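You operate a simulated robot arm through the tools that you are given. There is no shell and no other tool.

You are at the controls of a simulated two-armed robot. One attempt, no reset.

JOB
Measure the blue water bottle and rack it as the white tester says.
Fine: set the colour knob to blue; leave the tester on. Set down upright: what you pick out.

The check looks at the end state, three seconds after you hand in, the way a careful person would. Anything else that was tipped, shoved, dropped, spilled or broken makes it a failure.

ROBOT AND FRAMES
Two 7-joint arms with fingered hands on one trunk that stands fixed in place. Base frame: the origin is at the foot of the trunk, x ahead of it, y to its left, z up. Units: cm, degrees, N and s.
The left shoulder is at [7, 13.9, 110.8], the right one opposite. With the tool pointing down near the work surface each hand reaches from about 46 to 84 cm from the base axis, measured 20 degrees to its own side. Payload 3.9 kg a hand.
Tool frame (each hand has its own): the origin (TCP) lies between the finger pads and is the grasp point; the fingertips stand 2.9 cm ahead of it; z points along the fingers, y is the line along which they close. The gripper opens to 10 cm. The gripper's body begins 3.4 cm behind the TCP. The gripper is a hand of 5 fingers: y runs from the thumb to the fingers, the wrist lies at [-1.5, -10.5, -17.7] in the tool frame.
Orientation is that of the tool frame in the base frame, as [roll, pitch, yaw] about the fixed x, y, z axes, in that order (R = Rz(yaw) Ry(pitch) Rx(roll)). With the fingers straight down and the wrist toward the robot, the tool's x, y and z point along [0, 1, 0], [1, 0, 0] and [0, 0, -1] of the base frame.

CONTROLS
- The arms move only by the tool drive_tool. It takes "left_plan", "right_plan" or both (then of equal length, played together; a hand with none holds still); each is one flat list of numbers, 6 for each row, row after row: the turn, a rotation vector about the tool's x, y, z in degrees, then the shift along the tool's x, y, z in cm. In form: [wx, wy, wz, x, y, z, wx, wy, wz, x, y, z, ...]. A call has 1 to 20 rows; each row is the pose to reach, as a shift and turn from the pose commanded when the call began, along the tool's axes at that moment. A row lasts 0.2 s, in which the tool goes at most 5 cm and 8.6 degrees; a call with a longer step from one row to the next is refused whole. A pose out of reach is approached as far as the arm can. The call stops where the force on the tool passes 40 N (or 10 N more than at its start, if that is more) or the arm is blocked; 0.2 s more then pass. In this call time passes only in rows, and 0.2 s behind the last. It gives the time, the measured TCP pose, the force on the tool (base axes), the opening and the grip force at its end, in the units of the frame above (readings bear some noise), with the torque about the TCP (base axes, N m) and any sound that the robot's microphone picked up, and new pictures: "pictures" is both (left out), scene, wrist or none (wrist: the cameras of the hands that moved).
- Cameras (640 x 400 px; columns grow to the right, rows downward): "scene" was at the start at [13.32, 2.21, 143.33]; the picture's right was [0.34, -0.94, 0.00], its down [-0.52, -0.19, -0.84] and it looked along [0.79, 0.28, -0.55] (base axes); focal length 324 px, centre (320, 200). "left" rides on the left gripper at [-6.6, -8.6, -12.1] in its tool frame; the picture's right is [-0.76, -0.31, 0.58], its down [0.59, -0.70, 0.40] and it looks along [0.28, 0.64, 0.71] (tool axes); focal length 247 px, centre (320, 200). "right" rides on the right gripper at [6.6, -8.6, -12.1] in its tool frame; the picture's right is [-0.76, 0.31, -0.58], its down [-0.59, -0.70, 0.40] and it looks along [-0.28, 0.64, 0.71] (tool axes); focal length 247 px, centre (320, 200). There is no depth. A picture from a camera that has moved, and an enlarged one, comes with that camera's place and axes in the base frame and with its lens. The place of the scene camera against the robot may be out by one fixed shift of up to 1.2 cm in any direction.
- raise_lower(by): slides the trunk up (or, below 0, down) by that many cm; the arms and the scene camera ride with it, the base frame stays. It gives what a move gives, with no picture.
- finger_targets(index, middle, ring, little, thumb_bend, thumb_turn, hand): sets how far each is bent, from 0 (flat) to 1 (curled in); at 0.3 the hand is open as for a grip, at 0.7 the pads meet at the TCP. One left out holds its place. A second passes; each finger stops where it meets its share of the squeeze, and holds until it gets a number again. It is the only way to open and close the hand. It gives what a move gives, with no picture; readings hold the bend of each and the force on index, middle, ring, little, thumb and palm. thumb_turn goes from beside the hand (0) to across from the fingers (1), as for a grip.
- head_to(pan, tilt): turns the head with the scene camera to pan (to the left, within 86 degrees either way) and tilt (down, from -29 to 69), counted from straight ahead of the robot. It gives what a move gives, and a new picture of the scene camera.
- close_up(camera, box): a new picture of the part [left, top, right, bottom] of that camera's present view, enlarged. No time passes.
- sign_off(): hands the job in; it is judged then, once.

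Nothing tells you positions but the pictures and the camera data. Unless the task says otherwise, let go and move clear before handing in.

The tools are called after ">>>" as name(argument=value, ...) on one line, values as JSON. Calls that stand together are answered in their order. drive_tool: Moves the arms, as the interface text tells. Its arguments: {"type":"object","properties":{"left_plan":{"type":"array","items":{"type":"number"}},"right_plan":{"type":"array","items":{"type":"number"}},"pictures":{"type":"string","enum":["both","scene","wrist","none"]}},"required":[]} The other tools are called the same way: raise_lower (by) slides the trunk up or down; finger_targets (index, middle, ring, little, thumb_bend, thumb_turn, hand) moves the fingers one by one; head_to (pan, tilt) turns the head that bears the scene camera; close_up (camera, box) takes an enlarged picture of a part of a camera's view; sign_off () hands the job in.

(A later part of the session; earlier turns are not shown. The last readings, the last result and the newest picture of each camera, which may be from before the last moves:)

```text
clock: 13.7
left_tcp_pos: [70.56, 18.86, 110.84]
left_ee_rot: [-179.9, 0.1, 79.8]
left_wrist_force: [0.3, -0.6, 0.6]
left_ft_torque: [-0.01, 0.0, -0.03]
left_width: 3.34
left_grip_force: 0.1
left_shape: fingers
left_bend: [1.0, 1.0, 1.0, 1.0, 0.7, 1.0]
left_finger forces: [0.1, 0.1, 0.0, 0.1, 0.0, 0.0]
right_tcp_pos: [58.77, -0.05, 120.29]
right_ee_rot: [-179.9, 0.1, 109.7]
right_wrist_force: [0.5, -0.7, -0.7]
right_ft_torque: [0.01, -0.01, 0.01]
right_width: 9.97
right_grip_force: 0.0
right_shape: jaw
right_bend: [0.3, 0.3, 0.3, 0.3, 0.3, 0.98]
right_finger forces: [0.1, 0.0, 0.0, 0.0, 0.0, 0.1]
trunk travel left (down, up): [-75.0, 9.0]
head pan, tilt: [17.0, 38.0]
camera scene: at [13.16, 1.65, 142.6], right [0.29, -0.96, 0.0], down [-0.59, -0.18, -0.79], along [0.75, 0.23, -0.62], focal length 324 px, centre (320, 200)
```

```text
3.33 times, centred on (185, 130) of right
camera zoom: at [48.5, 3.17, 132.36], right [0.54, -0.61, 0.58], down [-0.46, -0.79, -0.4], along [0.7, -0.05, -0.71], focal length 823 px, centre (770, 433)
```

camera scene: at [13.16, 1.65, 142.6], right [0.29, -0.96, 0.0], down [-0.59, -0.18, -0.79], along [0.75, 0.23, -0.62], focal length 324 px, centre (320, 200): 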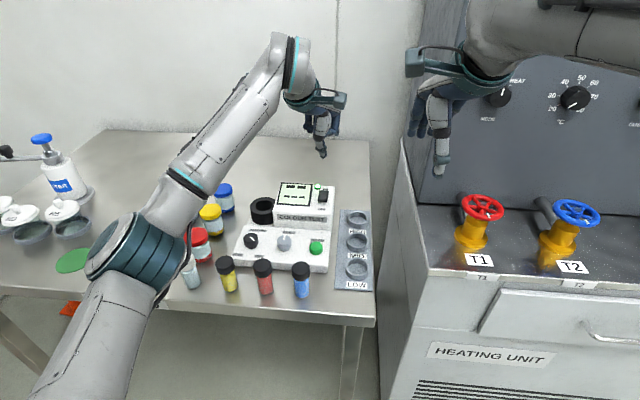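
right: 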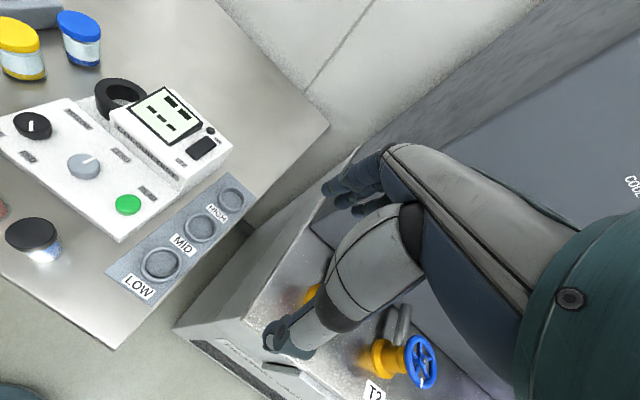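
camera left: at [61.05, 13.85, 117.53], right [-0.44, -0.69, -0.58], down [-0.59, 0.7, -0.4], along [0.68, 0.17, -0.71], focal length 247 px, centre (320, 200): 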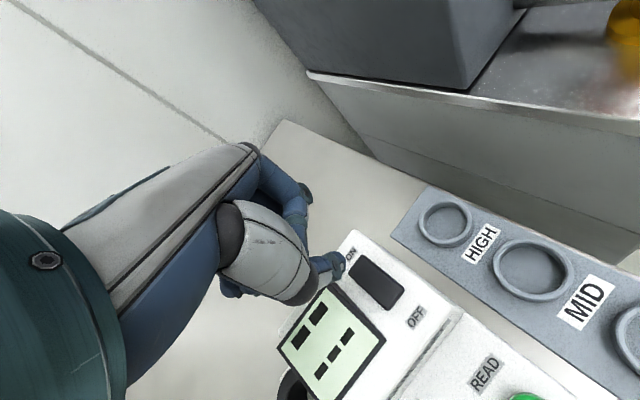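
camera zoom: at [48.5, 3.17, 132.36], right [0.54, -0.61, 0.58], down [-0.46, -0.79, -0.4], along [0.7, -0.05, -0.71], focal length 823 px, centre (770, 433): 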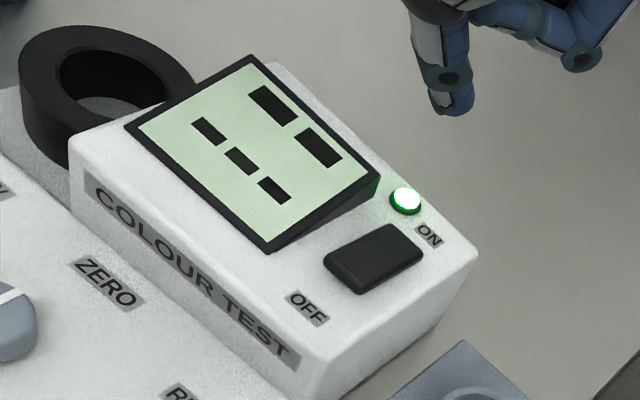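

The tester is powered. Next is the colour knob: I'll preshape a tripod (index, middle, thumb half open; ring and little curled) and move above the knob at about (55.4, 30.6).

>>> finger_targets(hand="left", index=0.5, middle=0.5, ring=1.0, little=1.0, thumb_bend=0.5, thumb_turn=1.0)

>>> drive_tool(left_plan=[0, 0, -4, 1.76, -3.4, 0.5, 0, 0, -8, 3.53, -6.8, 1.0, 0, 0, -12, 5.29, -10.2, 1.5, 0, 0, -16, 7.06, -13.6, 2.0, 0, 0, -20, 8.82, -17.03, 3.0, 0, 0, -20, 8.82, -17.03, 4.8], pictures="both")

>>> close_up(camera="left", box=[230, 150, 430, 350])

>>> close_up(camera="scene", box=[220, 150, 340, 280])

>>> close_up(camera="right", box=[0, 40, 160, 240])

```text
clock: 14.7
left_tcp_pos: [70.55, 18.81, 110.7]
left_ee_rot: [180.0, 0.1, 79.9]
left_wrist_force: [0.0, -0.6, 0.1]
left_ft_torque: [-0.02, 0.04, 0.03]
left_width: 4.96
left_grip_force: 0.0
left_shape: fingers
left_bend: [0.5, 0.5, 1.0, 1.0, 0.5, 1.0]
left_finger forces: [0.1, 0.0, 0.0, 0.1, 0.1, 0.0]
right_tcp_pos: [58.84, -0.0, 120.32]
right_ee_rot: [-179.9, -0.1, 109.7]
right_wrist_force: [-0.9, -0.1, 1.2]
right_ft_torque: [0.01, 0.01, 0.03]
right_width: 9.96
right_grip_force: 0.1
right_shape: jaw
right_bend: [0.3, 0.3, 0.3, 0.3, 0.3, 0.98]
right_finger forces: [0.0, 0.0, 0.0, 0.0, 0.0, 0.0]
trunk travel left (down, up): [-75.0, 9.0]
head pan, tilt: [17.0, 38.0]
```

```text
clock: 16.1
left_tcp_pos: [56.96, 30.46, 108.82]
left_ee_rot: [-179.5, -0.5, 99.7]
left_wrist_force: [0.1, -0.3, 0.3]
left_ft_torque: [0.01, -0.02, -0.05]
left_width: 4.98
left_grip_force: 0.0
left_shape: fingers
left_bend: [0.5, 0.5, 1.0, 1.0, 0.5, 1.0]
left_finger forces: [0.0, 0.1, 0.0, 0.0, 0.0, 0.1]
left hand out of reach, approached as far as the arm can: row 5, 6
right_tcp_pos: [58.83, -0.01, 120.17]
right_ee_rot: [-179.9, 0.1, 109.7]
right_wrist_force: [0.6, -0.2, -0.5]
right_ft_torque: [-0.02, 0.0, -0.01]
right_width: 9.96
right_grip_force: 0.1
right_shape: jaw
right_bend: [0.3, 0.3, 0.3, 0.3, 0.3, 0.98]
right_finger forces: [0.1, 0.0, 0.0, 0.0, 0.1, 0.0]
trunk travel left (down, up): [-75.0, 9.0]
head pan, tilt: [17.0, 38.0]
camera scene: at [13.31, 1.68, 142.59], right [0.29, -0.96, 0.0], down [-0.59, -0.18, -0.79], along [0.75, 0.23, -0.62], focal length 324 px, centre (320, 200)
camera left: at [49.85, 22.43, 120.81], right [-0.18, -0.79, -0.58], down [-0.8, 0.46, -0.39], along [0.58, 0.39, -0.72], focal length 247 px, centre (320, 200)
```

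scene: 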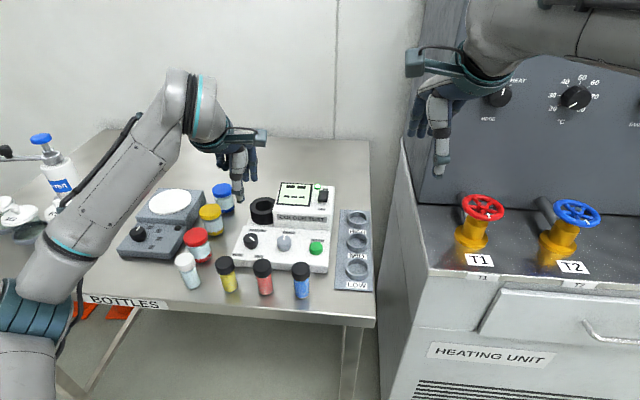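
left: 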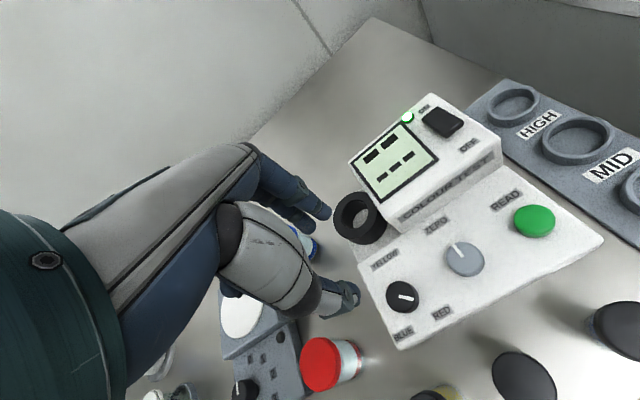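

```text
2.00 times, centred on (330, 250) of left
camera zoom: at [49.85, 22.43, 120.81], right [-0.18, -0.79, -0.58], down [-0.8, 0.46, -0.39], along [0.58, 0.39, -0.72], focal length 494 px, centre (300, 100)
```

zoom: 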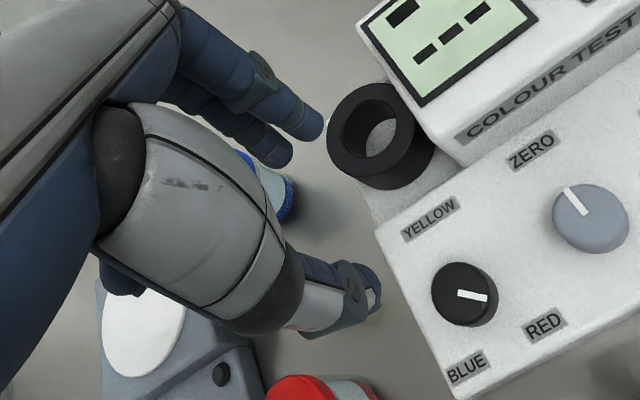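

```text
3.08 times, centred on (280, 215) of scene
camera zoom: at [13.31, 1.68, 142.59], right [0.29, -0.96, 0.0], down [-0.59, -0.18, -0.79], along [0.75, 0.23, -0.62], focal length 998 px, centre (443, 154)
```

zoom: 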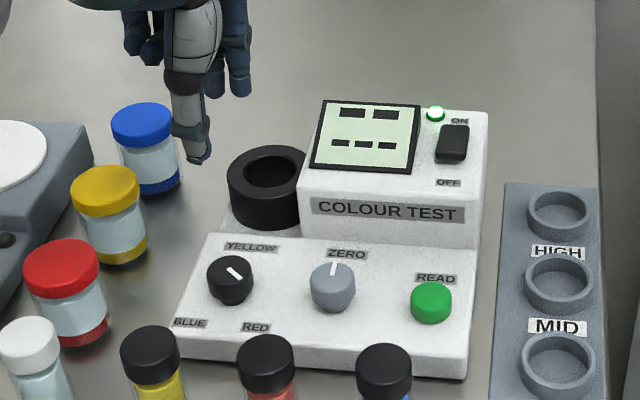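

```text
2.00 times, centred on (80, 140) of right
camera zoom: at [48.64, 3.2, 132.3], right [0.54, -0.61, 0.58], down [-0.46, -0.79, -0.4], along [0.7, -0.05, -0.71], focal length 494 px, centre (800, 320)
```

zoom: 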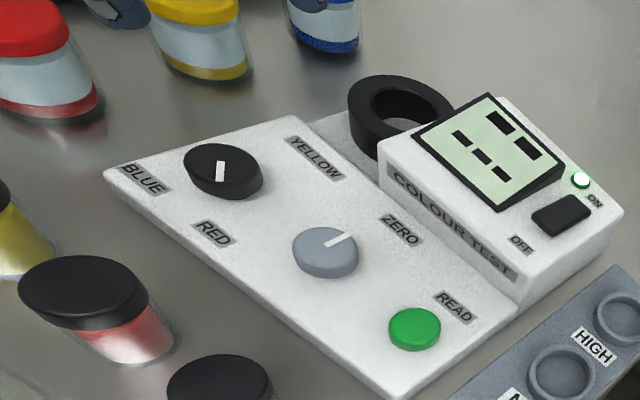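

The preshape looks right, but the arm hit a limit at this yaw again. I'll turn the hand clockwise to about yaw 78, which worked better before, and then move over the knob.

>>> drive_tool(left_plan=[0, 0, 7.3, 0, 0, 0, 0, 0, 14.6, 0, 0, 0, 0, 0, 22, 0, 0, 0, 0, 0, 22, 0.25, -1.5, 0, 0, 0, 22, 0.25, -1.5, 1.5, 0, 0, 22, 0.25, -1.5, 3.0, 0, 0, 22, 0.25, -1.5, 4.5], pictures="both")

```text
clock: 17.7
left_tcp_pos: [55.5, 30.35, 104.32]
left_ee_rot: [180.0, 0.0, 78.0]
left_wrist_force: [0.3, 0.0, 0.6]
left_ft_torque: [0.0, 0.03, 0.0]
left_width: 4.97
left_grip_force: 0.0
left_shape: fingers
left_bend: [0.5, 0.5, 1.0, 1.0, 0.5, 1.0]
left_finger forces: [0.1, 0.0, 0.0, 0.0, 0.0, 0.0]
right_tcp_pos: [58.9, -0.02, 120.22]
right_ee_rot: [179.9, 0.1, 109.7]
right_wrist_force: [0.3, 0.2, 0.8]
right_ft_torque: [0.02, 0.02, -0.01]
right_width: 9.99
right_grip_force: 0.0
right_shape: jaw
right_bend: [0.3, 0.3, 0.3, 0.3, 0.3, 0.98]
right_finger forces: [0.0, 0.0, 0.0, 0.0, 0.0, 0.1]
trunk travel left (down, up): [-75.0, 9.0]
head pan, tilt: [17.0, 38.0]
camera scene: at [13.18, 1.73, 142.6], right [0.29, -0.96, 0.0], down [-0.59, -0.18, -0.79], along [0.75, 0.23, -0.62], focal length 324 px, centre (320, 200)
camera left: at [45.76, 25.77, 116.33], right [-0.46, -0.68, -0.58], down [-0.56, 0.72, -0.4], along [0.69, 0.14, -0.71], focal length 247 px, centre (320, 200)
```

scene: 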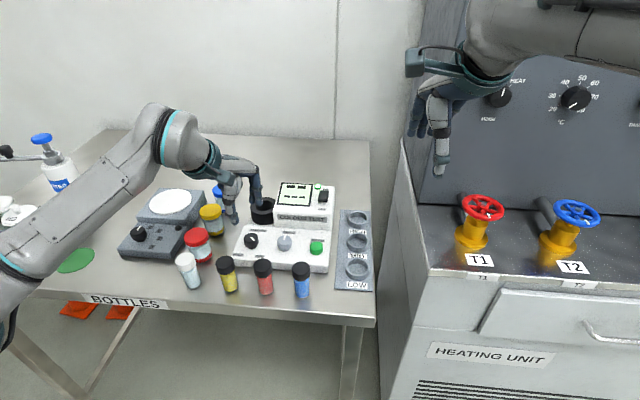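
left: 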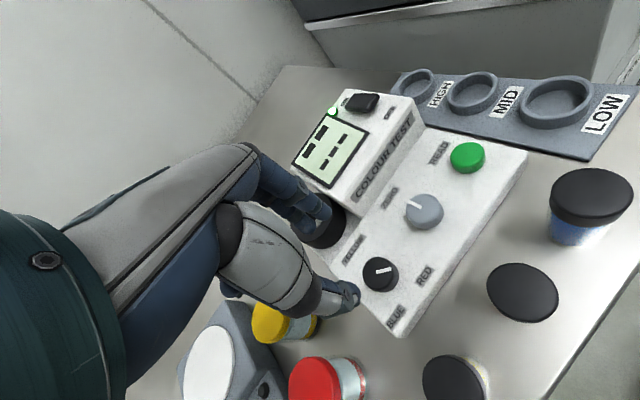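

Knob triangulates to about (54.6, 29.7) with its top near z 95.3. I'll centre over it and come down part-way with the fingers straddling it, then check.

>>> drive_tool(left_plan=[0, 0, 0, -0.82, -0.75, 0, 0, 0, 0, -0.82, -0.75, 2.0, 0, 0, 0, -0.82, -0.75, 4.0, 0, 0, 0, -0.82, -0.75, 5.5, 0, 0, 0, -0.82, -0.75, 5.5], pictures="none")

>>> close_up(camera="left", box=[270, 180, 470, 360])

>>> close_up(camera="scene", box=[210, 190, 310, 290])

>>> close_up(camera="right", box=[0, 40, 160, 200])

```text
clock: 18.9
left_tcp_pos: [55.04, 29.87, 99.17]
left_ee_rot: [-179.6, -0.1, 77.6]
left_wrist_force: [0.6, -0.5, 0.6]
left_ft_torque: [0.05, 0.01, 0.02]
left_width: 4.98
left_grip_force: 0.1
left_shape: fingers
left_bend: [0.5, 0.5, 1.0, 1.0, 0.5, 1.0]
left_finger forces: [0.0, 0.1, 0.0, 0.0, 0.0, 0.1]
left hand out of reach, approached as far as the arm can: row 4, 5
right_tcp_pos: [58.98, 0.05, 120.3]
right_ee_rot: [-179.9, -0.1, 109.7]
right_wrist_force: [-0.7, 0.1, -0.1]
right_ft_torque: [0.01, 0.03, -0.01]
right_width: 10.01
right_grip_force: 0.1
right_shape: jaw
right_bend: [0.3, 0.3, 0.3, 0.3, 0.3, 0.98]
right_finger forces: [0.1, 0.0, 0.0, 0.0, 0.1, 0.0]
trunk travel left (down, up): [-75.0, 9.0]
head pan, tilt: [17.0, 38.0]
```

```text
2.22 times, centred on (370, 270) of left
camera zoom: at [45.41, 25.34, 111.18], right [-0.46, -0.67, -0.58], down [-0.56, 0.73, -0.39], along [0.68, 0.14, -0.72], focal length 549 px, centre (209, 44)
```

zoom: 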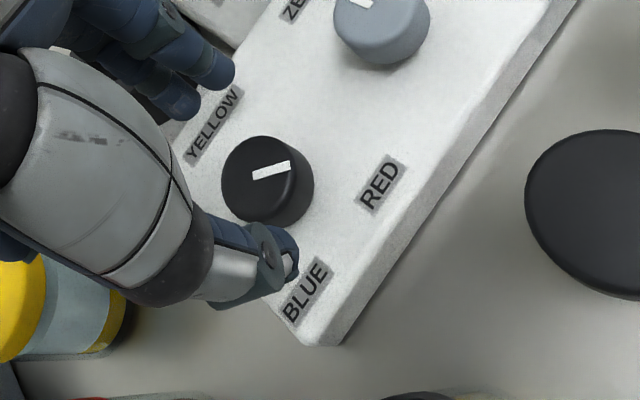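

```text
4.00 times, centred on (260, 240) of scene
camera zoom: at [13.21, 1.71, 142.6], right [0.29, -0.96, 0.0], down [-0.59, -0.18, -0.79], along [0.75, 0.23, -0.62], focal length 1298 px, centre (560, 40)
```

zoom: 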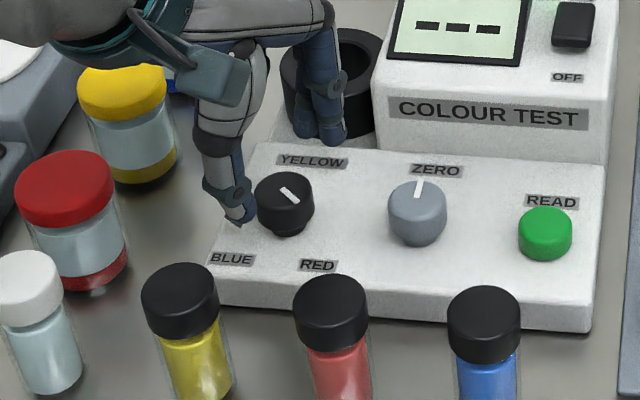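

```text
2.50 times, centred on (80, 120) of right
camera zoom: at [48.55, 3.24, 132.34], right [0.54, -0.61, 0.58], down [-0.46, -0.79, -0.4], along [0.7, -0.05, -0.71], focal length 617 px, centre (920, 400)
```

zoom: 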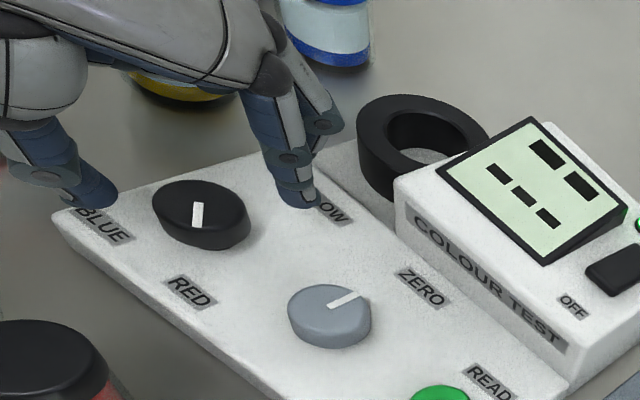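

Another reach limit at this height. I'll look at the arm's posture to understand which way it is constrained.

>>> head_to(pan=45, tilt=30)

```text
clock: 19.9
left_tcp_pos: [55.14, 29.97, 99.1]
left_ee_rot: [-179.7, 0.0, 77.6]
left_wrist_force: [0.1, -0.5, -0.5]
left_ft_torque: [0.01, 0.03, 0.02]
left_width: 4.96
left_grip_force: 0.1
left_shape: fingers
left_bend: [0.5, 0.5, 1.0, 1.0, 0.5, 1.0]
left_finger forces: [0.1, 0.1, 0.1, 0.0, 0.1, 0.0]
right_tcp_pos: [58.89, 0.07, 120.3]
right_ee_rot: [-180.0, 0.0, 109.7]
right_wrist_force: [-0.3, 0.7, 0.4]
right_ft_torque: [0.02, -0.01, -0.04]
right_width: 9.97
right_grip_force: 0.0
right_shape: jaw
right_bend: [0.3, 0.3, 0.3, 0.3, 0.3, 0.98]
right_finger forces: [0.0, 0.0, 0.0, 0.0, 0.1, 0.1]
trunk travel left (down, up): [-75.0, 9.0]
head pan, tilt: [45.0, 30.0]
camera scene: at [11.36, 5.57, 143.83], right [0.71, -0.71, 0.0], down [-0.35, -0.35, -0.87], along [0.61, 0.61, -0.5], focal length 324 px, centre (320, 200)
```

scene: 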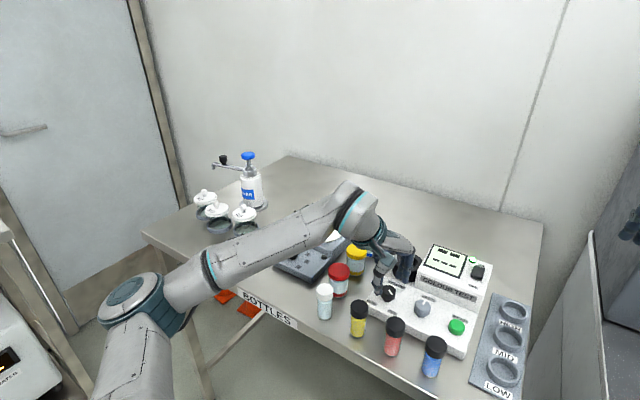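

The elbow sits out to the left and the forearm points forward-right, so a hand yaw near 55–60 suits it. I'll rise slightly, turn the hand to about yaw 55 and then come down around the knob.

>>> drive_tool(left_plan=[0, 0, 0, 0, 0, -1.5, 0, 0, 7.6, 0, 0, -1.5, 0, 0, 15.2, 0, 0, -1.5, 0, 0, 22.6, 0, 0, -1.5, 0, 0, 22.6, -0.3, -0.4, -1.5], pictures="none")

>>> head_to(pan=20, tilt=36)

>>> close_up(camera="left", box=[270, 180, 470, 360])

>>> close_up(camera="right", box=[0, 40, 160, 200])

```text
clock: 21.1
left_tcp_pos: [54.67, 29.78, 100.68]
left_ee_rot: [-180.0, 0.0, 55.2]
left_wrist_force: [0.6, 0.5, 0.7]
left_ft_torque: [-0.03, 0.0, 0.0]
left_width: 4.96
left_grip_force: 0.1
left_shape: fingers
left_bend: [0.5, 0.5, 1.0, 1.0, 0.5, 1.0]
left_finger forces: [0.0, 0.1, 0.1, 0.0, 0.0, 0.1]
right_tcp_pos: [58.78, -0.06, 120.29]
right_ee_rot: [-180.0, 0.0, 109.7]
right_wrist_force: [0.2, 0.3, -0.1]
right_ft_torque: [0.0, -0.04, 0.0]
right_width: 9.98
right_grip_force: 0.1
right_shape: jaw
right_bend: [0.3, 0.3, 0.3, 0.3, 0.3, 0.98]
right_finger forces: [0.1, 0.0, 0.0, 0.0, 0.1, 0.0]
trunk travel left (down, up): [-75.0, 9.0]
head pan, tilt: [45.0, 30.0]
```

```text
clock: 21.9
left_tcp_pos: [54.6, 29.77, 100.67]
left_ee_rot: [180.0, 0.1, 55.4]
left_wrist_force: [0.4, 0.3, -0.1]
left_ft_torque: [0.01, 0.02, 0.01]
left_width: 4.96
left_grip_force: 0.1
left_shape: fingers
left_bend: [0.5, 0.5, 1.0, 1.0, 0.5, 1.0]
left_finger forces: [0.0, 0.0, 0.0, 0.0, 0.0, 0.0]
right_tcp_pos: [58.84, -0.06, 120.2]
right_ee_rot: [179.9, 0.0, 109.7]
right_wrist_force: [0.1, 0.0, -1.0]
right_ft_torque: [0.01, 0.02, -0.03]
right_width: 9.98
right_grip_force: 0.1
right_shape: jaw
right_bend: [0.3, 0.3, 0.3, 0.3, 0.3, 0.98]
right_finger forces: [0.1, 0.0, 0.0, 0.0, 0.0, 0.0]
trunk travel left (down, up): [-75.0, 9.0]
head pan, tilt: [20.0, 36.0]
camera scene: at [13.17, 2.2, 142.91], right [0.34, -0.94, 0.0], down [-0.55, -0.2, -0.81], along [0.76, 0.28, -0.59], focal length 324 px, centre (320, 200)
```

scene: 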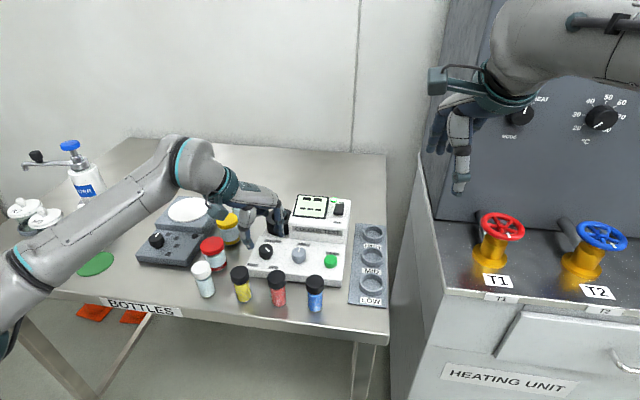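

```text
2.22 times, centred on (370, 270) of left
camera zoom: at [43.88, 29.23, 112.65], right [-0.68, -0.45, -0.58], down [-0.24, 0.88, -0.4], along [0.69, -0.13, -0.71], focal length 549 px, centre (209, 44)
```

zoom: 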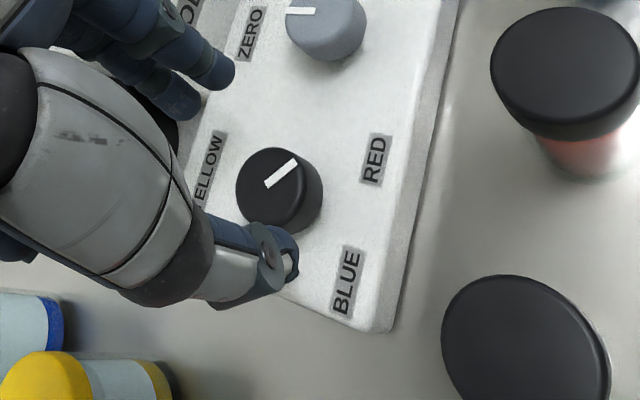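

```text
2.50 times, centred on (80, 120) of right
camera zoom: at [48.54, 3.24, 132.35], right [0.54, -0.61, 0.58], down [-0.46, -0.79, -0.4], along [0.7, -0.05, -0.71], focal length 617 px, centre (920, 400)
```

zoom: 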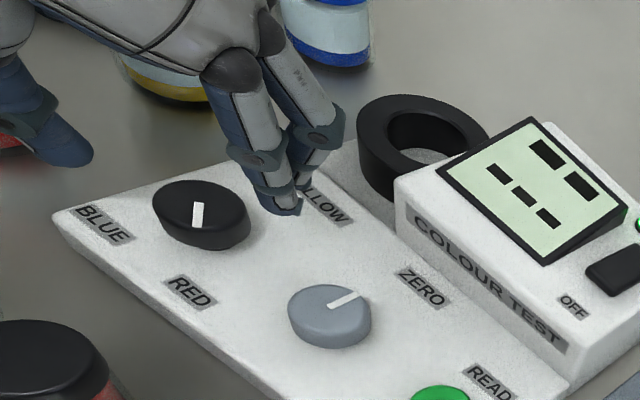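

Now the hand is centred on the knob within a few millimetres at yaw 55. I'll lower around the knob and check.

>>> drive_tool(left_plan=[0, 0, 0, 0.1, -0.2, 0.5, 0, 0, 0, 0.1, -0.2, 1.5, 0, 0, 0, 0.1, -0.2, 2.5, 0, 0, 0, 0.1, -0.2, 3.2, 0, 0, 0, 0.1, -0.2, 3.7], pictures="none")

>>> close_up(camera="left", box=[270, 180, 470, 360])

>>> close_up(camera="scene", box=[230, 200, 310, 280])

>>> close_up(camera="right", box=[0, 40, 160, 200])

```text
clock: 23.1
left_tcp_pos: [54.52, 29.95, 96.89]
left_ee_rot: [-179.9, 0.0, 55.3]
left_wrist_force: [0.5, 0.1, -1.2]
left_ft_torque: [0.0, 0.0, 0.03]
left_width: 4.95
left_grip_force: 0.1
left_shape: fingers
left_bend: [0.5, 0.5, 1.0, 1.0, 0.5, 1.0]
left_finger forces: [0.1, 0.0, 0.1, 0.0, 0.0, 0.0]
right_tcp_pos: [58.91, 0.03, 120.31]
right_ee_rot: [180.0, 0.0, 109.7]
right_wrist_force: [0.7, -0.2, 1.1]
right_ft_torque: [-0.01, 0.01, 0.04]
right_width: 10.01
right_grip_force: 0.0
right_shape: jaw
right_bend: [0.3, 0.3, 0.3, 0.3, 0.3, 0.98]
right_finger forces: [0.1, 0.0, 0.0, 0.0, 0.0, 0.0]
trunk travel left (down, up): [-75.0, 9.0]
head pan, tilt: [20.0, 36.0]
```

```text
2.22 times, centred on (370, 270) of left
camera zoom: at [43.74, 29.42, 108.94], right [-0.68, -0.45, -0.58], down [-0.24, 0.88, -0.4], along [0.69, -0.13, -0.71], focal length 549 px, centre (209, 44)
```

zoom: 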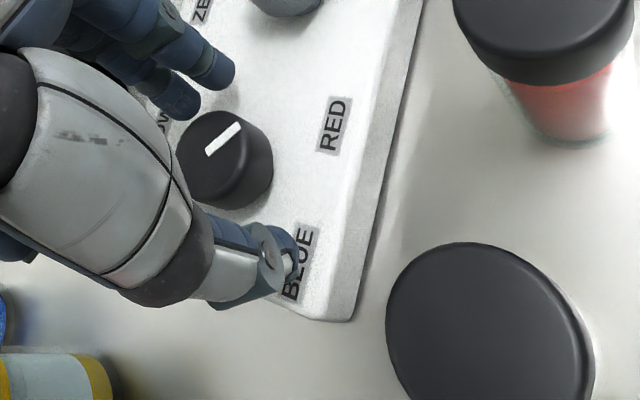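

```text
5.00 times, centred on (270, 240) of scene
camera zoom: at [13.18, 2.19, 142.9], right [0.34, -0.94, 0.0], down [-0.55, -0.2, -0.81], along [0.76, 0.28, -0.59], focal length 1622 px, centre (570, 0)
```

zoom: 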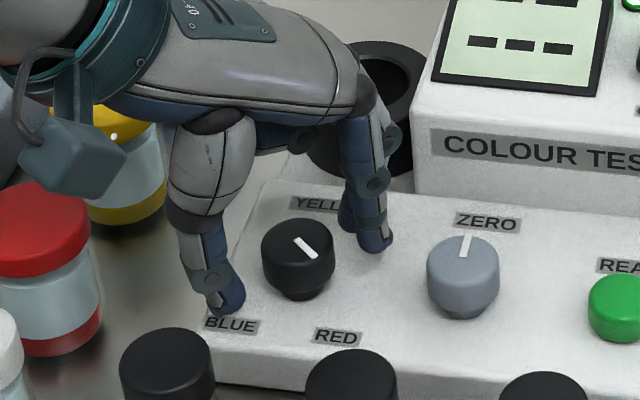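

```text
2.50 times, centred on (80, 120) of right
camera zoom: at [48.54, 3.24, 132.35], right [0.54, -0.61, 0.58], down [-0.46, -0.79, -0.4], along [0.7, -0.05, -0.71], focal length 617 px, centre (920, 400)
```

zoom: 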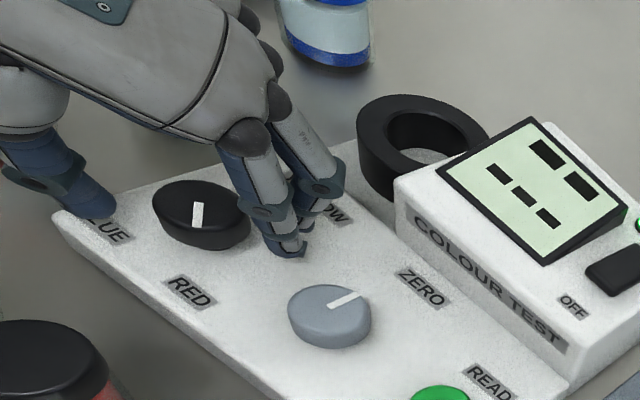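

The fingers straddle the knob with the tips about a centimetre below its top, clear of everything. I'll lower another 4 mm and close the tripod gently on it.

>>> drive_tool(left_plan=[0, 0, 0, -0.1, -0.2, 0.2, 0, 0, 0, -0.1, -0.2, 0.4], pictures="none")

>>> finger_targets(hand="left", index=0.64, middle=0.64, thumb_bend=0.64)

>>> close_up(camera="left", box=[270, 180, 470, 360])

>>> close_up(camera="scene", box=[230, 200, 310, 280])

>>> close_up(camera="right", box=[0, 40, 160, 200])

```text
clock: 23.8
left_tcp_pos: [54.26, 29.96, 96.58]
left_ee_rot: [180.0, -0.1, 55.3]
left_wrist_force: [-0.2, 0.8, 0.8]
left_ft_torque: [-0.06, 0.0, 0.0]
left_width: 4.97
left_grip_force: 0.2
left_shape: fingers
left_bend: [0.5, 0.5, 1.0, 1.0, 0.5, 1.0]
left_finger forces: [0.1, 0.0, 0.0, 0.0, 0.0, 0.1]
right_tcp_pos: [58.92, 0.04, 120.23]
right_ee_rot: [180.0, 0.0, 109.8]
right_wrist_force: [-0.2, -0.2, -0.1]
right_ft_torque: [0.03, 0.02, 0.02]
right_width: 9.98
right_grip_force: 0.1
right_shape: jaw
right_bend: [0.3, 0.3, 0.3, 0.3, 0.3, 0.98]
right_finger forces: [0.0, 0.0, 0.0, 0.1, 0.1, 0.1]
trunk travel left (down, up): [-75.0, 9.0]
head pan, tilt: [20.0, 36.0]
```

```text
clock: 24.8
left_tcp_pos: [54.34, 29.97, 96.49]
left_ee_rot: [-179.9, 0.1, 55.3]
left_wrist_force: [3.4, -4.1, 0.5]
left_ft_torque: [-0.07, -0.13, 0.02]
left_width: 2.23
left_grip_force: 4.2
left_shape: fingers
left_bend: [0.61, 0.6, 1.0, 1.0, 0.63, 1.0]
left_finger forces: [2.9, 3.9, 0.0, 0.0, 1.6, 0.1]
right_tcp_pos: [58.99, -0.04, 120.33]
right_ee_rot: [180.0, 0.0, 109.7]
right_wrist_force: [0.7, -0.4, 0.5]
right_ft_torque: [-0.02, -0.01, 0.02]
right_width: 9.98
right_grip_force: 0.0
right_shape: jaw
right_bend: [0.3, 0.3, 0.3, 0.3, 0.3, 0.98]
right_finger forces: [0.0, 0.0, 0.0, 0.1, 0.0, 0.1]
trunk travel left (down, up): [-75.0, 9.0]
head pan, tilt: [20.0, 36.0]
```

```text
2.22 times, centred on (370, 270) of left
camera zoom: at [43.64, 29.39, 108.53], right [-0.68, -0.45, -0.58], down [-0.24, 0.88, -0.4], along [0.69, -0.13, -0.71], focal length 549 px, centre (209, 44)
```

zoom: 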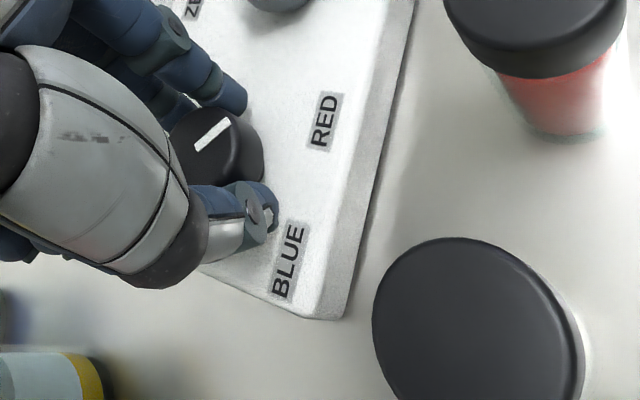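

```text
5.00 times, centred on (270, 240) of scene
camera zoom: at [13.27, 2.11, 142.9], right [0.34, -0.94, 0.0], down [-0.55, -0.2, -0.81], along [0.76, 0.28, -0.59], focal length 1622 px, centre (570, 0)
```

zoom: 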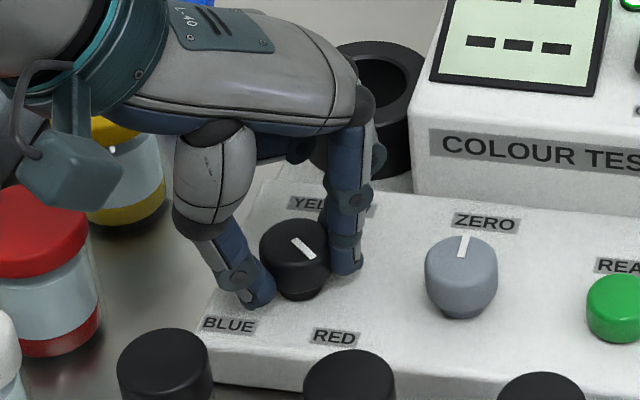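

```text
2.50 times, centred on (80, 120) of right
camera zoom: at [48.63, 3.16, 132.31], right [0.54, -0.61, 0.58], down [-0.46, -0.79, -0.4], along [0.7, -0.05, -0.71], focal length 617 px, centre (920, 400)
```

zoom: 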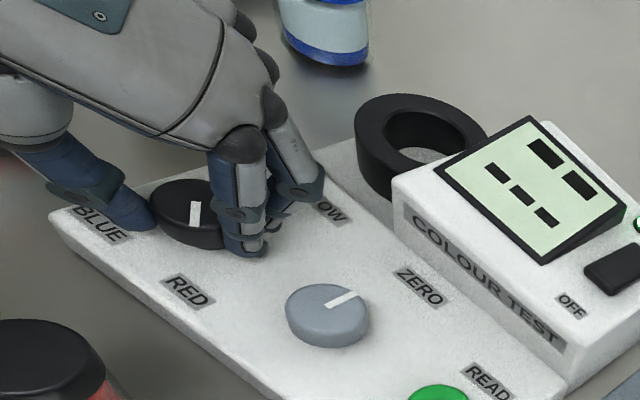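

The tripod holds the knob but presses unevenly, with more load on the fingers than the thumb. I'll shift 2–3 mm toward the fingers and firm the grip a little.

>>> drive_tool(left_plan=[0, 0, 0, 0, 0.15, 0, 0, 0, 0, 0, 0.3, 0], pictures="none")

>>> finger_targets(hand="left", index=0.67, middle=0.67, thumb_bend=0.68)

```text
clock: 25.4
left_tcp_pos: [54.5, 29.69, 96.47]
left_ee_rot: [-179.9, 0.0, 55.4]
left_wrist_force: [0.3, -0.5, 0.3]
left_ft_torque: [-0.01, -0.02, 0.0]
left_width: 2.23
left_grip_force: 3.7
left_shape: fingers
left_bend: [0.62, 0.61, 1.0, 1.0, 0.62, 1.0]
left_finger forces: [1.6, 2.6, 0.0, 0.1, 3.0, 0.0]
right_tcp_pos: [58.9, 0.09, 120.32]
right_ee_rot: [-180.0, 0.0, 109.7]
right_wrist_force: [-0.9, -0.3, 0.3]
right_ft_torque: [0.0, -0.01, 0.0]
right_width: 9.98
right_grip_force: 0.1
right_shape: jaw
right_bend: [0.3, 0.3, 0.3, 0.3, 0.3, 0.98]
right_finger forces: [0.0, 0.1, 0.0, 0.0, 0.0, 0.1]
trunk travel left (down, up): [-75.0, 9.0]
head pan, tilt: [20.0, 36.0]
```

```text
clock: 26.4
left_tcp_pos: [54.49, 29.74, 96.44]
left_ee_rot: [180.0, 0.1, 55.3]
left_wrist_force: [1.1, -2.5, -0.6]
left_ft_torque: [-0.04, 0.03, -0.04]
left_width: 2.09
left_grip_force: 6.1
left_shape: fingers
left_bend: [0.63, 0.62, 1.0, 1.0, 0.64, 1.0]
left_finger forces: [3.3, 4.2, 0.0, 0.0, 5.5, 0.0]
right_tcp_pos: [58.9, 0.07, 120.19]
right_ee_rot: [179.9, 0.0, 109.7]
right_wrist_force: [0.8, 0.1, 0.3]
right_ft_torque: [-0.05, -0.03, -0.02]
right_width: 9.99
right_grip_force: 0.1
right_shape: jaw
right_bend: [0.3, 0.3, 0.3, 0.3, 0.3, 0.98]
right_finger forces: [0.0, 0.1, 0.0, 0.1, 0.0, 0.0]
trunk travel left (down, up): [-75.0, 9.0]
head pan, tilt: [20.0, 36.0]
```

Grip is balanced at about 6 N, with the knob centred. I'll try a gentle 16° clockwise twist (the short way from RED to BLUE) and see whether the pointer follows.

>>> drive_tool(left_plan=[0, 0, 4, 0, 0, 0, 0, 0, 8, 0, 0, 0, 0, 0, 12, 0, 0, 0, 0, 0, 16, 0, 0, 0], pictures="none")

>>> close_up(camera="scene", box=[230, 200, 310, 280])

>>> close_up(camera="right", box=[0, 60, 100, 160])

```text
clock: 27.4
left_tcp_pos: [54.54, 29.88, 96.56]
left_ee_rot: [-179.9, 0.0, 39.2]
left_wrist_force: [3.4, 1.0, -0.1]
left_ft_torque: [0.08, -0.05, 0.14]
left_width: 2.1
left_grip_force: 7.7
left_shape: fingers
left_bend: [0.63, 0.63, 1.0, 1.0, 0.64, 0.99]
left_finger forces: [2.9, 5.6, 0.0, 0.0, 7.0, 0.0]
right_tcp_pos: [58.84, 0.02, 120.23]
right_ee_rot: [-179.9, 0.0, 109.7]
right_wrist_force: [0.4, 0.0, 0.0]
right_ft_torque: [0.02, -0.02, 0.02]
right_width: 10.0
right_grip_force: 0.0
right_shape: jaw
right_bend: [0.3, 0.3, 0.3, 0.3, 0.3, 0.98]
right_finger forces: [0.0, 0.0, 0.0, 0.1, 0.1, 0.0]
trunk travel left (down, up): [-75.0, 9.0]
head pan, tilt: [20.0, 36.0]
```

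```text
5.00 times, centred on (270, 240) of scene
camera zoom: at [13.24, 2.21, 142.9], right [0.34, -0.94, 0.0], down [-0.55, -0.2, -0.81], along [0.76, 0.28, -0.59], focal length 1622 px, centre (570, 0)
```

zoom: 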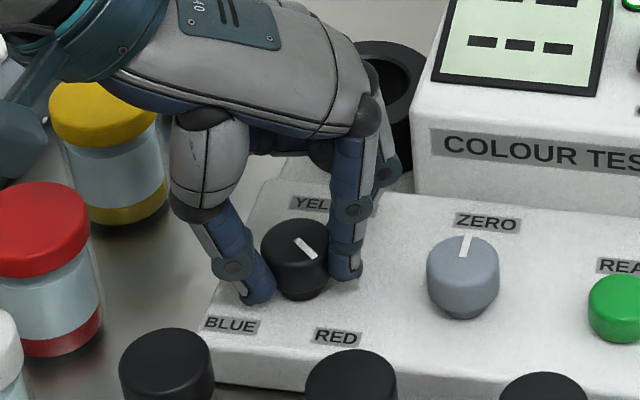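

```text
4.00 times, centred on (50, 110) of right
camera zoom: at [48.6, 3.26, 132.32], right [0.54, -0.61, 0.58], down [-0.46, -0.79, -0.4], along [0.7, -0.05, -0.71], focal length 988 px, centre (1400, 560)
```

zoom: 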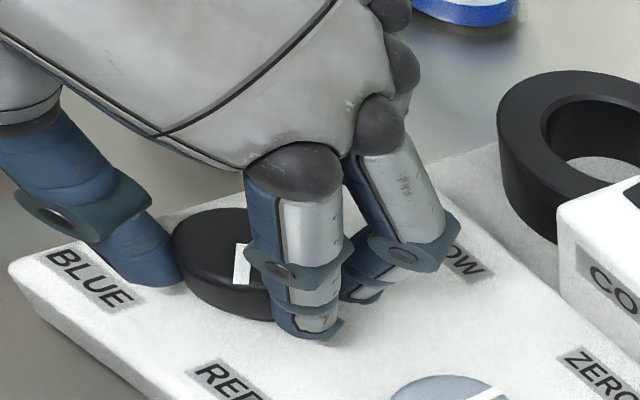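

The pointer didn't follow clockwise, and torque built up, so RED seems to be the clockwise stop (or a detent). I'll turn the other way, counter-clockwise toward YELLOW, and see whether it moves.

>>> drive_tool(left_plan=[0, 0, -5, 0, 0, 0, 0, 0, -10, 0, 0, 0, 0, 0, -15, 0, 0, 0, 0, 0, -20, 0, 0, 0, 0, 0, -25, 0, 0, 0, 0, 0, -30, 0, 0, 0, 0, 0, -35, 0, 0, 0], pictures="none")

>>> close_up(camera="scene", box=[230, 200, 310, 280])

>>> close_up(camera="right", box=[0, 60, 100, 160])

```text
clock: 28.9
left_tcp_pos: [54.64, 29.64, 96.55]
left_ee_rot: [180.0, 0.0, 69.4]
left_wrist_force: [3.6, -5.7, -1.4]
left_ft_torque: [-0.14, -0.08, -0.03]
left_width: 2.03
left_grip_force: 7.2
left_shape: fingers
left_bend: [0.63, 0.62, 1.0, 1.0, 0.64, 1.0]
left_finger forces: [4.9, 5.0, 0.0, 0.0, 4.5, 0.0]
left hand out of reach, approached as far as the arm can: row 7
right_tcp_pos: [58.98, -0.1, 120.04]
right_ee_rot: [-180.0, -0.1, 109.7]
right_wrist_force: [0.2, -0.5, 0.4]
right_ft_torque: [0.02, -0.02, -0.03]
right_width: 9.98
right_grip_force: 0.0
right_shape: jaw
right_bend: [0.3, 0.3, 0.3, 0.3, 0.3, 0.98]
right_finger forces: [0.0, 0.0, 0.0, 0.0, 0.0, 0.1]
trunk travel left (down, up): [-75.0, 9.0]
head pan, tilt: [20.0, 36.0]
```

```text
5.00 times, centred on (270, 240) of scene
camera zoom: at [13.25, 2.07, 142.9], right [0.34, -0.94, 0.0], down [-0.55, -0.2, -0.81], along [0.76, 0.28, -0.59], focal length 1622 px, centre (570, 0)
```

zoom: 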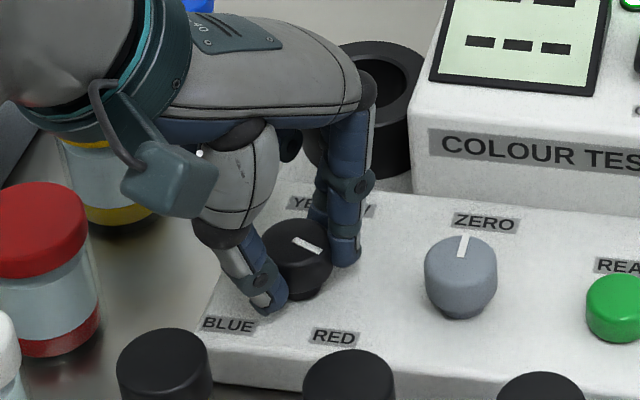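

```text
4.00 times, centred on (50, 110) of right
camera zoom: at [48.61, 3.12, 132.32], right [0.54, -0.61, 0.58], down [-0.46, -0.79, -0.4], along [0.7, -0.05, -0.71], focal length 988 px, centre (1400, 560)
```

zoom: 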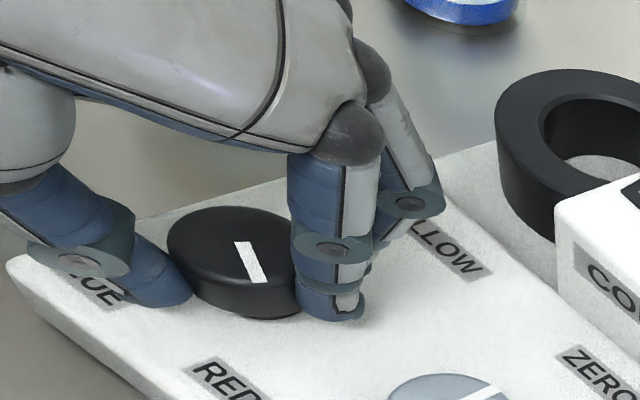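

The pointer moved counter-clockwise, so that direction is free and BLUE is reached by going round through YELLOW. I'll work in ratchet strokes: open slightly, turn the hand back clockwise as far as the arm allows, and regrip.

>>> finger_targets(hand="left", index=0.53, middle=0.53, thumb_bend=0.53)

>>> drive_tool(left_plan=[0, 0, 8, 0, 0, 0, 0, 0, 16, 0, 0, 0, 0, 0, 24, 0, 0, 0, 0, 0, 32, 0, 0, 0, 0, 0, 40, 0, 0, 0, 0, 0, 48, 0, 0, 0, 0, 0, 56, 0, 0, 0, 0, 0, 64, 0, 0, 0, 0, 0, 70, 0, 0, 0], pictures="scene")

>>> close_up(camera="scene", box=[230, 200, 310, 280])

>>> close_up(camera="left", box=[240, 150, 480, 380])

```text
clock: 29.9
left_tcp_pos: [54.44, 29.71, 96.57]
left_ee_rot: [180.0, 0.0, 69.3]
left_wrist_force: [0.7, 0.1, 0.2]
left_ft_torque: [-0.01, -0.03, -0.03]
left_width: 4.19
left_grip_force: 0.1
left_shape: fingers
left_bend: [0.53, 0.53, 1.0, 1.0, 0.53, 1.0]
left_finger forces: [0.1, 0.0, 0.0, 0.0, 0.1, 0.1]
right_tcp_pos: [58.8, 0.06, 120.21]
right_ee_rot: [179.9, 0.0, 109.8]
right_wrist_force: [-0.5, -0.1, -0.1]
right_ft_torque: [-0.01, -0.03, 0.05]
right_width: 9.98
right_grip_force: 0.1
right_shape: jaw
right_bend: [0.3, 0.3, 0.3, 0.3, 0.3, 0.98]
right_finger forces: [0.0, 0.0, 0.0, 0.0, 0.1, 0.0]
trunk travel left (down, up): [-75.0, 9.0]
head pan, tilt: [20.0, 36.0]
```

```text
clock: 31.9
left_tcp_pos: [54.61, 29.78, 96.6]
left_ee_rot: [-179.9, 0.0, -0.8]
left_wrist_force: [0.4, -0.3, 0.6]
left_ft_torque: [0.04, 0.02, -0.02]
left_width: 4.21
left_grip_force: 0.1
left_shape: fingers
left_bend: [0.53, 0.53, 1.0, 1.0, 0.53, 1.0]
left_finger forces: [0.0, 0.0, 0.0, 0.1, 0.1, 0.0]
right_tcp_pos: [58.87, 0.12, 120.24]
right_ee_rot: [-180.0, 0.0, 109.7]
right_wrist_force: [-0.2, -0.6, 0.1]
right_ft_torque: [-0.01, -0.01, 0.0]
right_width: 9.99
right_grip_force: 0.1
right_shape: jaw
right_bend: [0.3, 0.3, 0.3, 0.3, 0.3, 0.98]
right_finger forces: [0.0, 0.1, 0.1, 0.0, 0.0, 0.0]
trunk travel left (down, up): [-75.0, 9.0]
head pan, tilt: [20.0, 36.0]
camera scene: at [13.21, 2.16, 142.9], right [0.34, -0.94, 0.0], down [-0.55, -0.2, -0.81], along [0.76, 0.28, -0.59], focal length 324 px, centre (320, 200)
```

scene: 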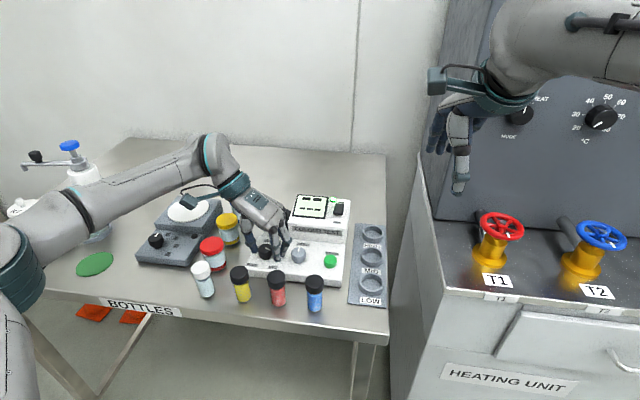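

```text
5.00 times, centred on (270, 240) of scene
camera zoom: at [13.21, 2.16, 142.9], right [0.34, -0.94, 0.0], down [-0.55, -0.2, -0.81], along [0.76, 0.28, -0.59], focal length 1622 px, centre (570, 0)
```

zoom: 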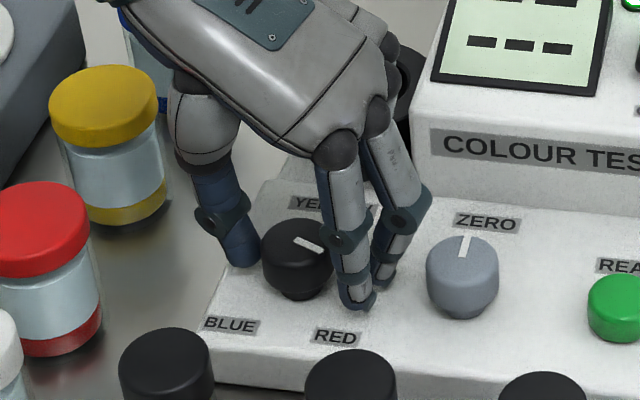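

```text
1.74 times, centred on (360, 265) of left
camera zoom: at [48.17, 38.43, 108.59], right [-0.75, 0.32, -0.58], down [0.6, 0.69, -0.4], along [0.27, -0.65, -0.71], focal length 430 px, centre (250, 87)
```

zoom: 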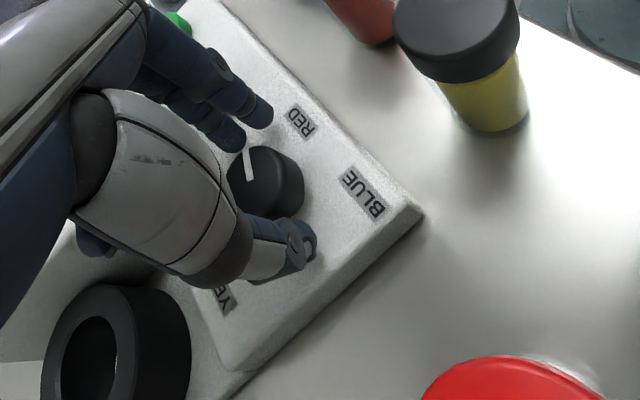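

The hand can swing back to yaw 0 without trouble, clear of the ZERO knob and bottles. I'll try for more swing, to about -30, for a longer stroke.

>>> drive_tool(left_plan=[0, 0, 8, 0, 0, 0, 0, 0, 16, 0, 0, 0, 0, 0, 24, 0, 0, 0, 0, 0, 30, 0, 0, 0], pictures="none")

>>> close_up(camera="scene", box=[230, 200, 310, 280])

>>> close_up(camera="left", box=[240, 150, 480, 380])

```text
clock: 33.0
left_tcp_pos: [54.47, 29.75, 96.54]
left_ee_rot: [180.0, 0.0, -30.8]
left_wrist_force: [-0.3, -0.3, -0.4]
left_ft_torque: [0.04, 0.0, -0.01]
left_width: 4.22
left_grip_force: 0.0
left_shape: fingers
left_bend: [0.53, 0.53, 1.0, 1.0, 0.53, 1.0]
left_finger forces: [0.0, 0.0, 0.0, 0.1, 0.0, 0.0]
right_tcp_pos: [58.84, -0.08, 120.27]
right_ee_rot: [180.0, -0.1, 109.7]
right_wrist_force: [-0.7, -0.2, 0.9]
right_ft_torque: [0.01, 0.0, -0.01]
right_width: 9.99
right_grip_force: 0.1
right_shape: jaw
right_bend: [0.3, 0.3, 0.3, 0.3, 0.3, 0.98]
right_finger forces: [0.1, 0.0, 0.0, 0.1, 0.1, 0.0]
trunk travel left (down, up): [-75.0, 9.0]
head pan, tilt: [20.0, 36.0]
```

```text
5.00 times, centred on (270, 240) of scene
camera zoom: at [13.22, 2.13, 142.9], right [0.34, -0.94, 0.0], down [-0.55, -0.2, -0.81], along [0.76, 0.28, -0.59], focal length 1622 px, centre (570, 0)
```

zoom: 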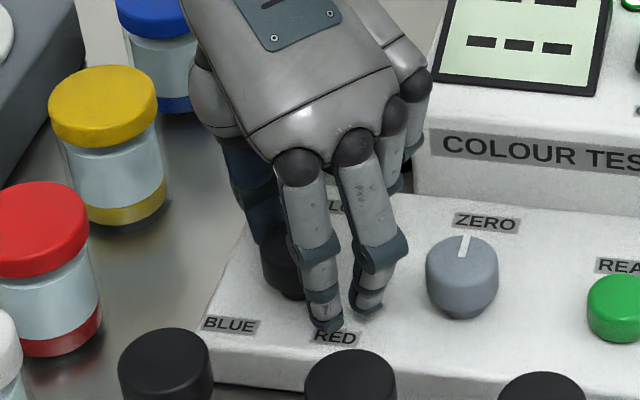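

```text
1.74 times, centred on (360, 265) of left
camera zoom: at [53.37, 40.46, 108.56], right [-0.49, 0.65, -0.58], down [0.87, 0.3, -0.4], along [-0.09, -0.7, -0.71], focal length 430 px, centre (250, 87)
```

zoom: 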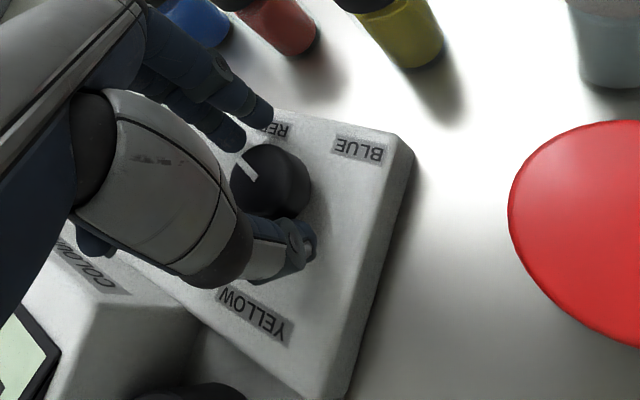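

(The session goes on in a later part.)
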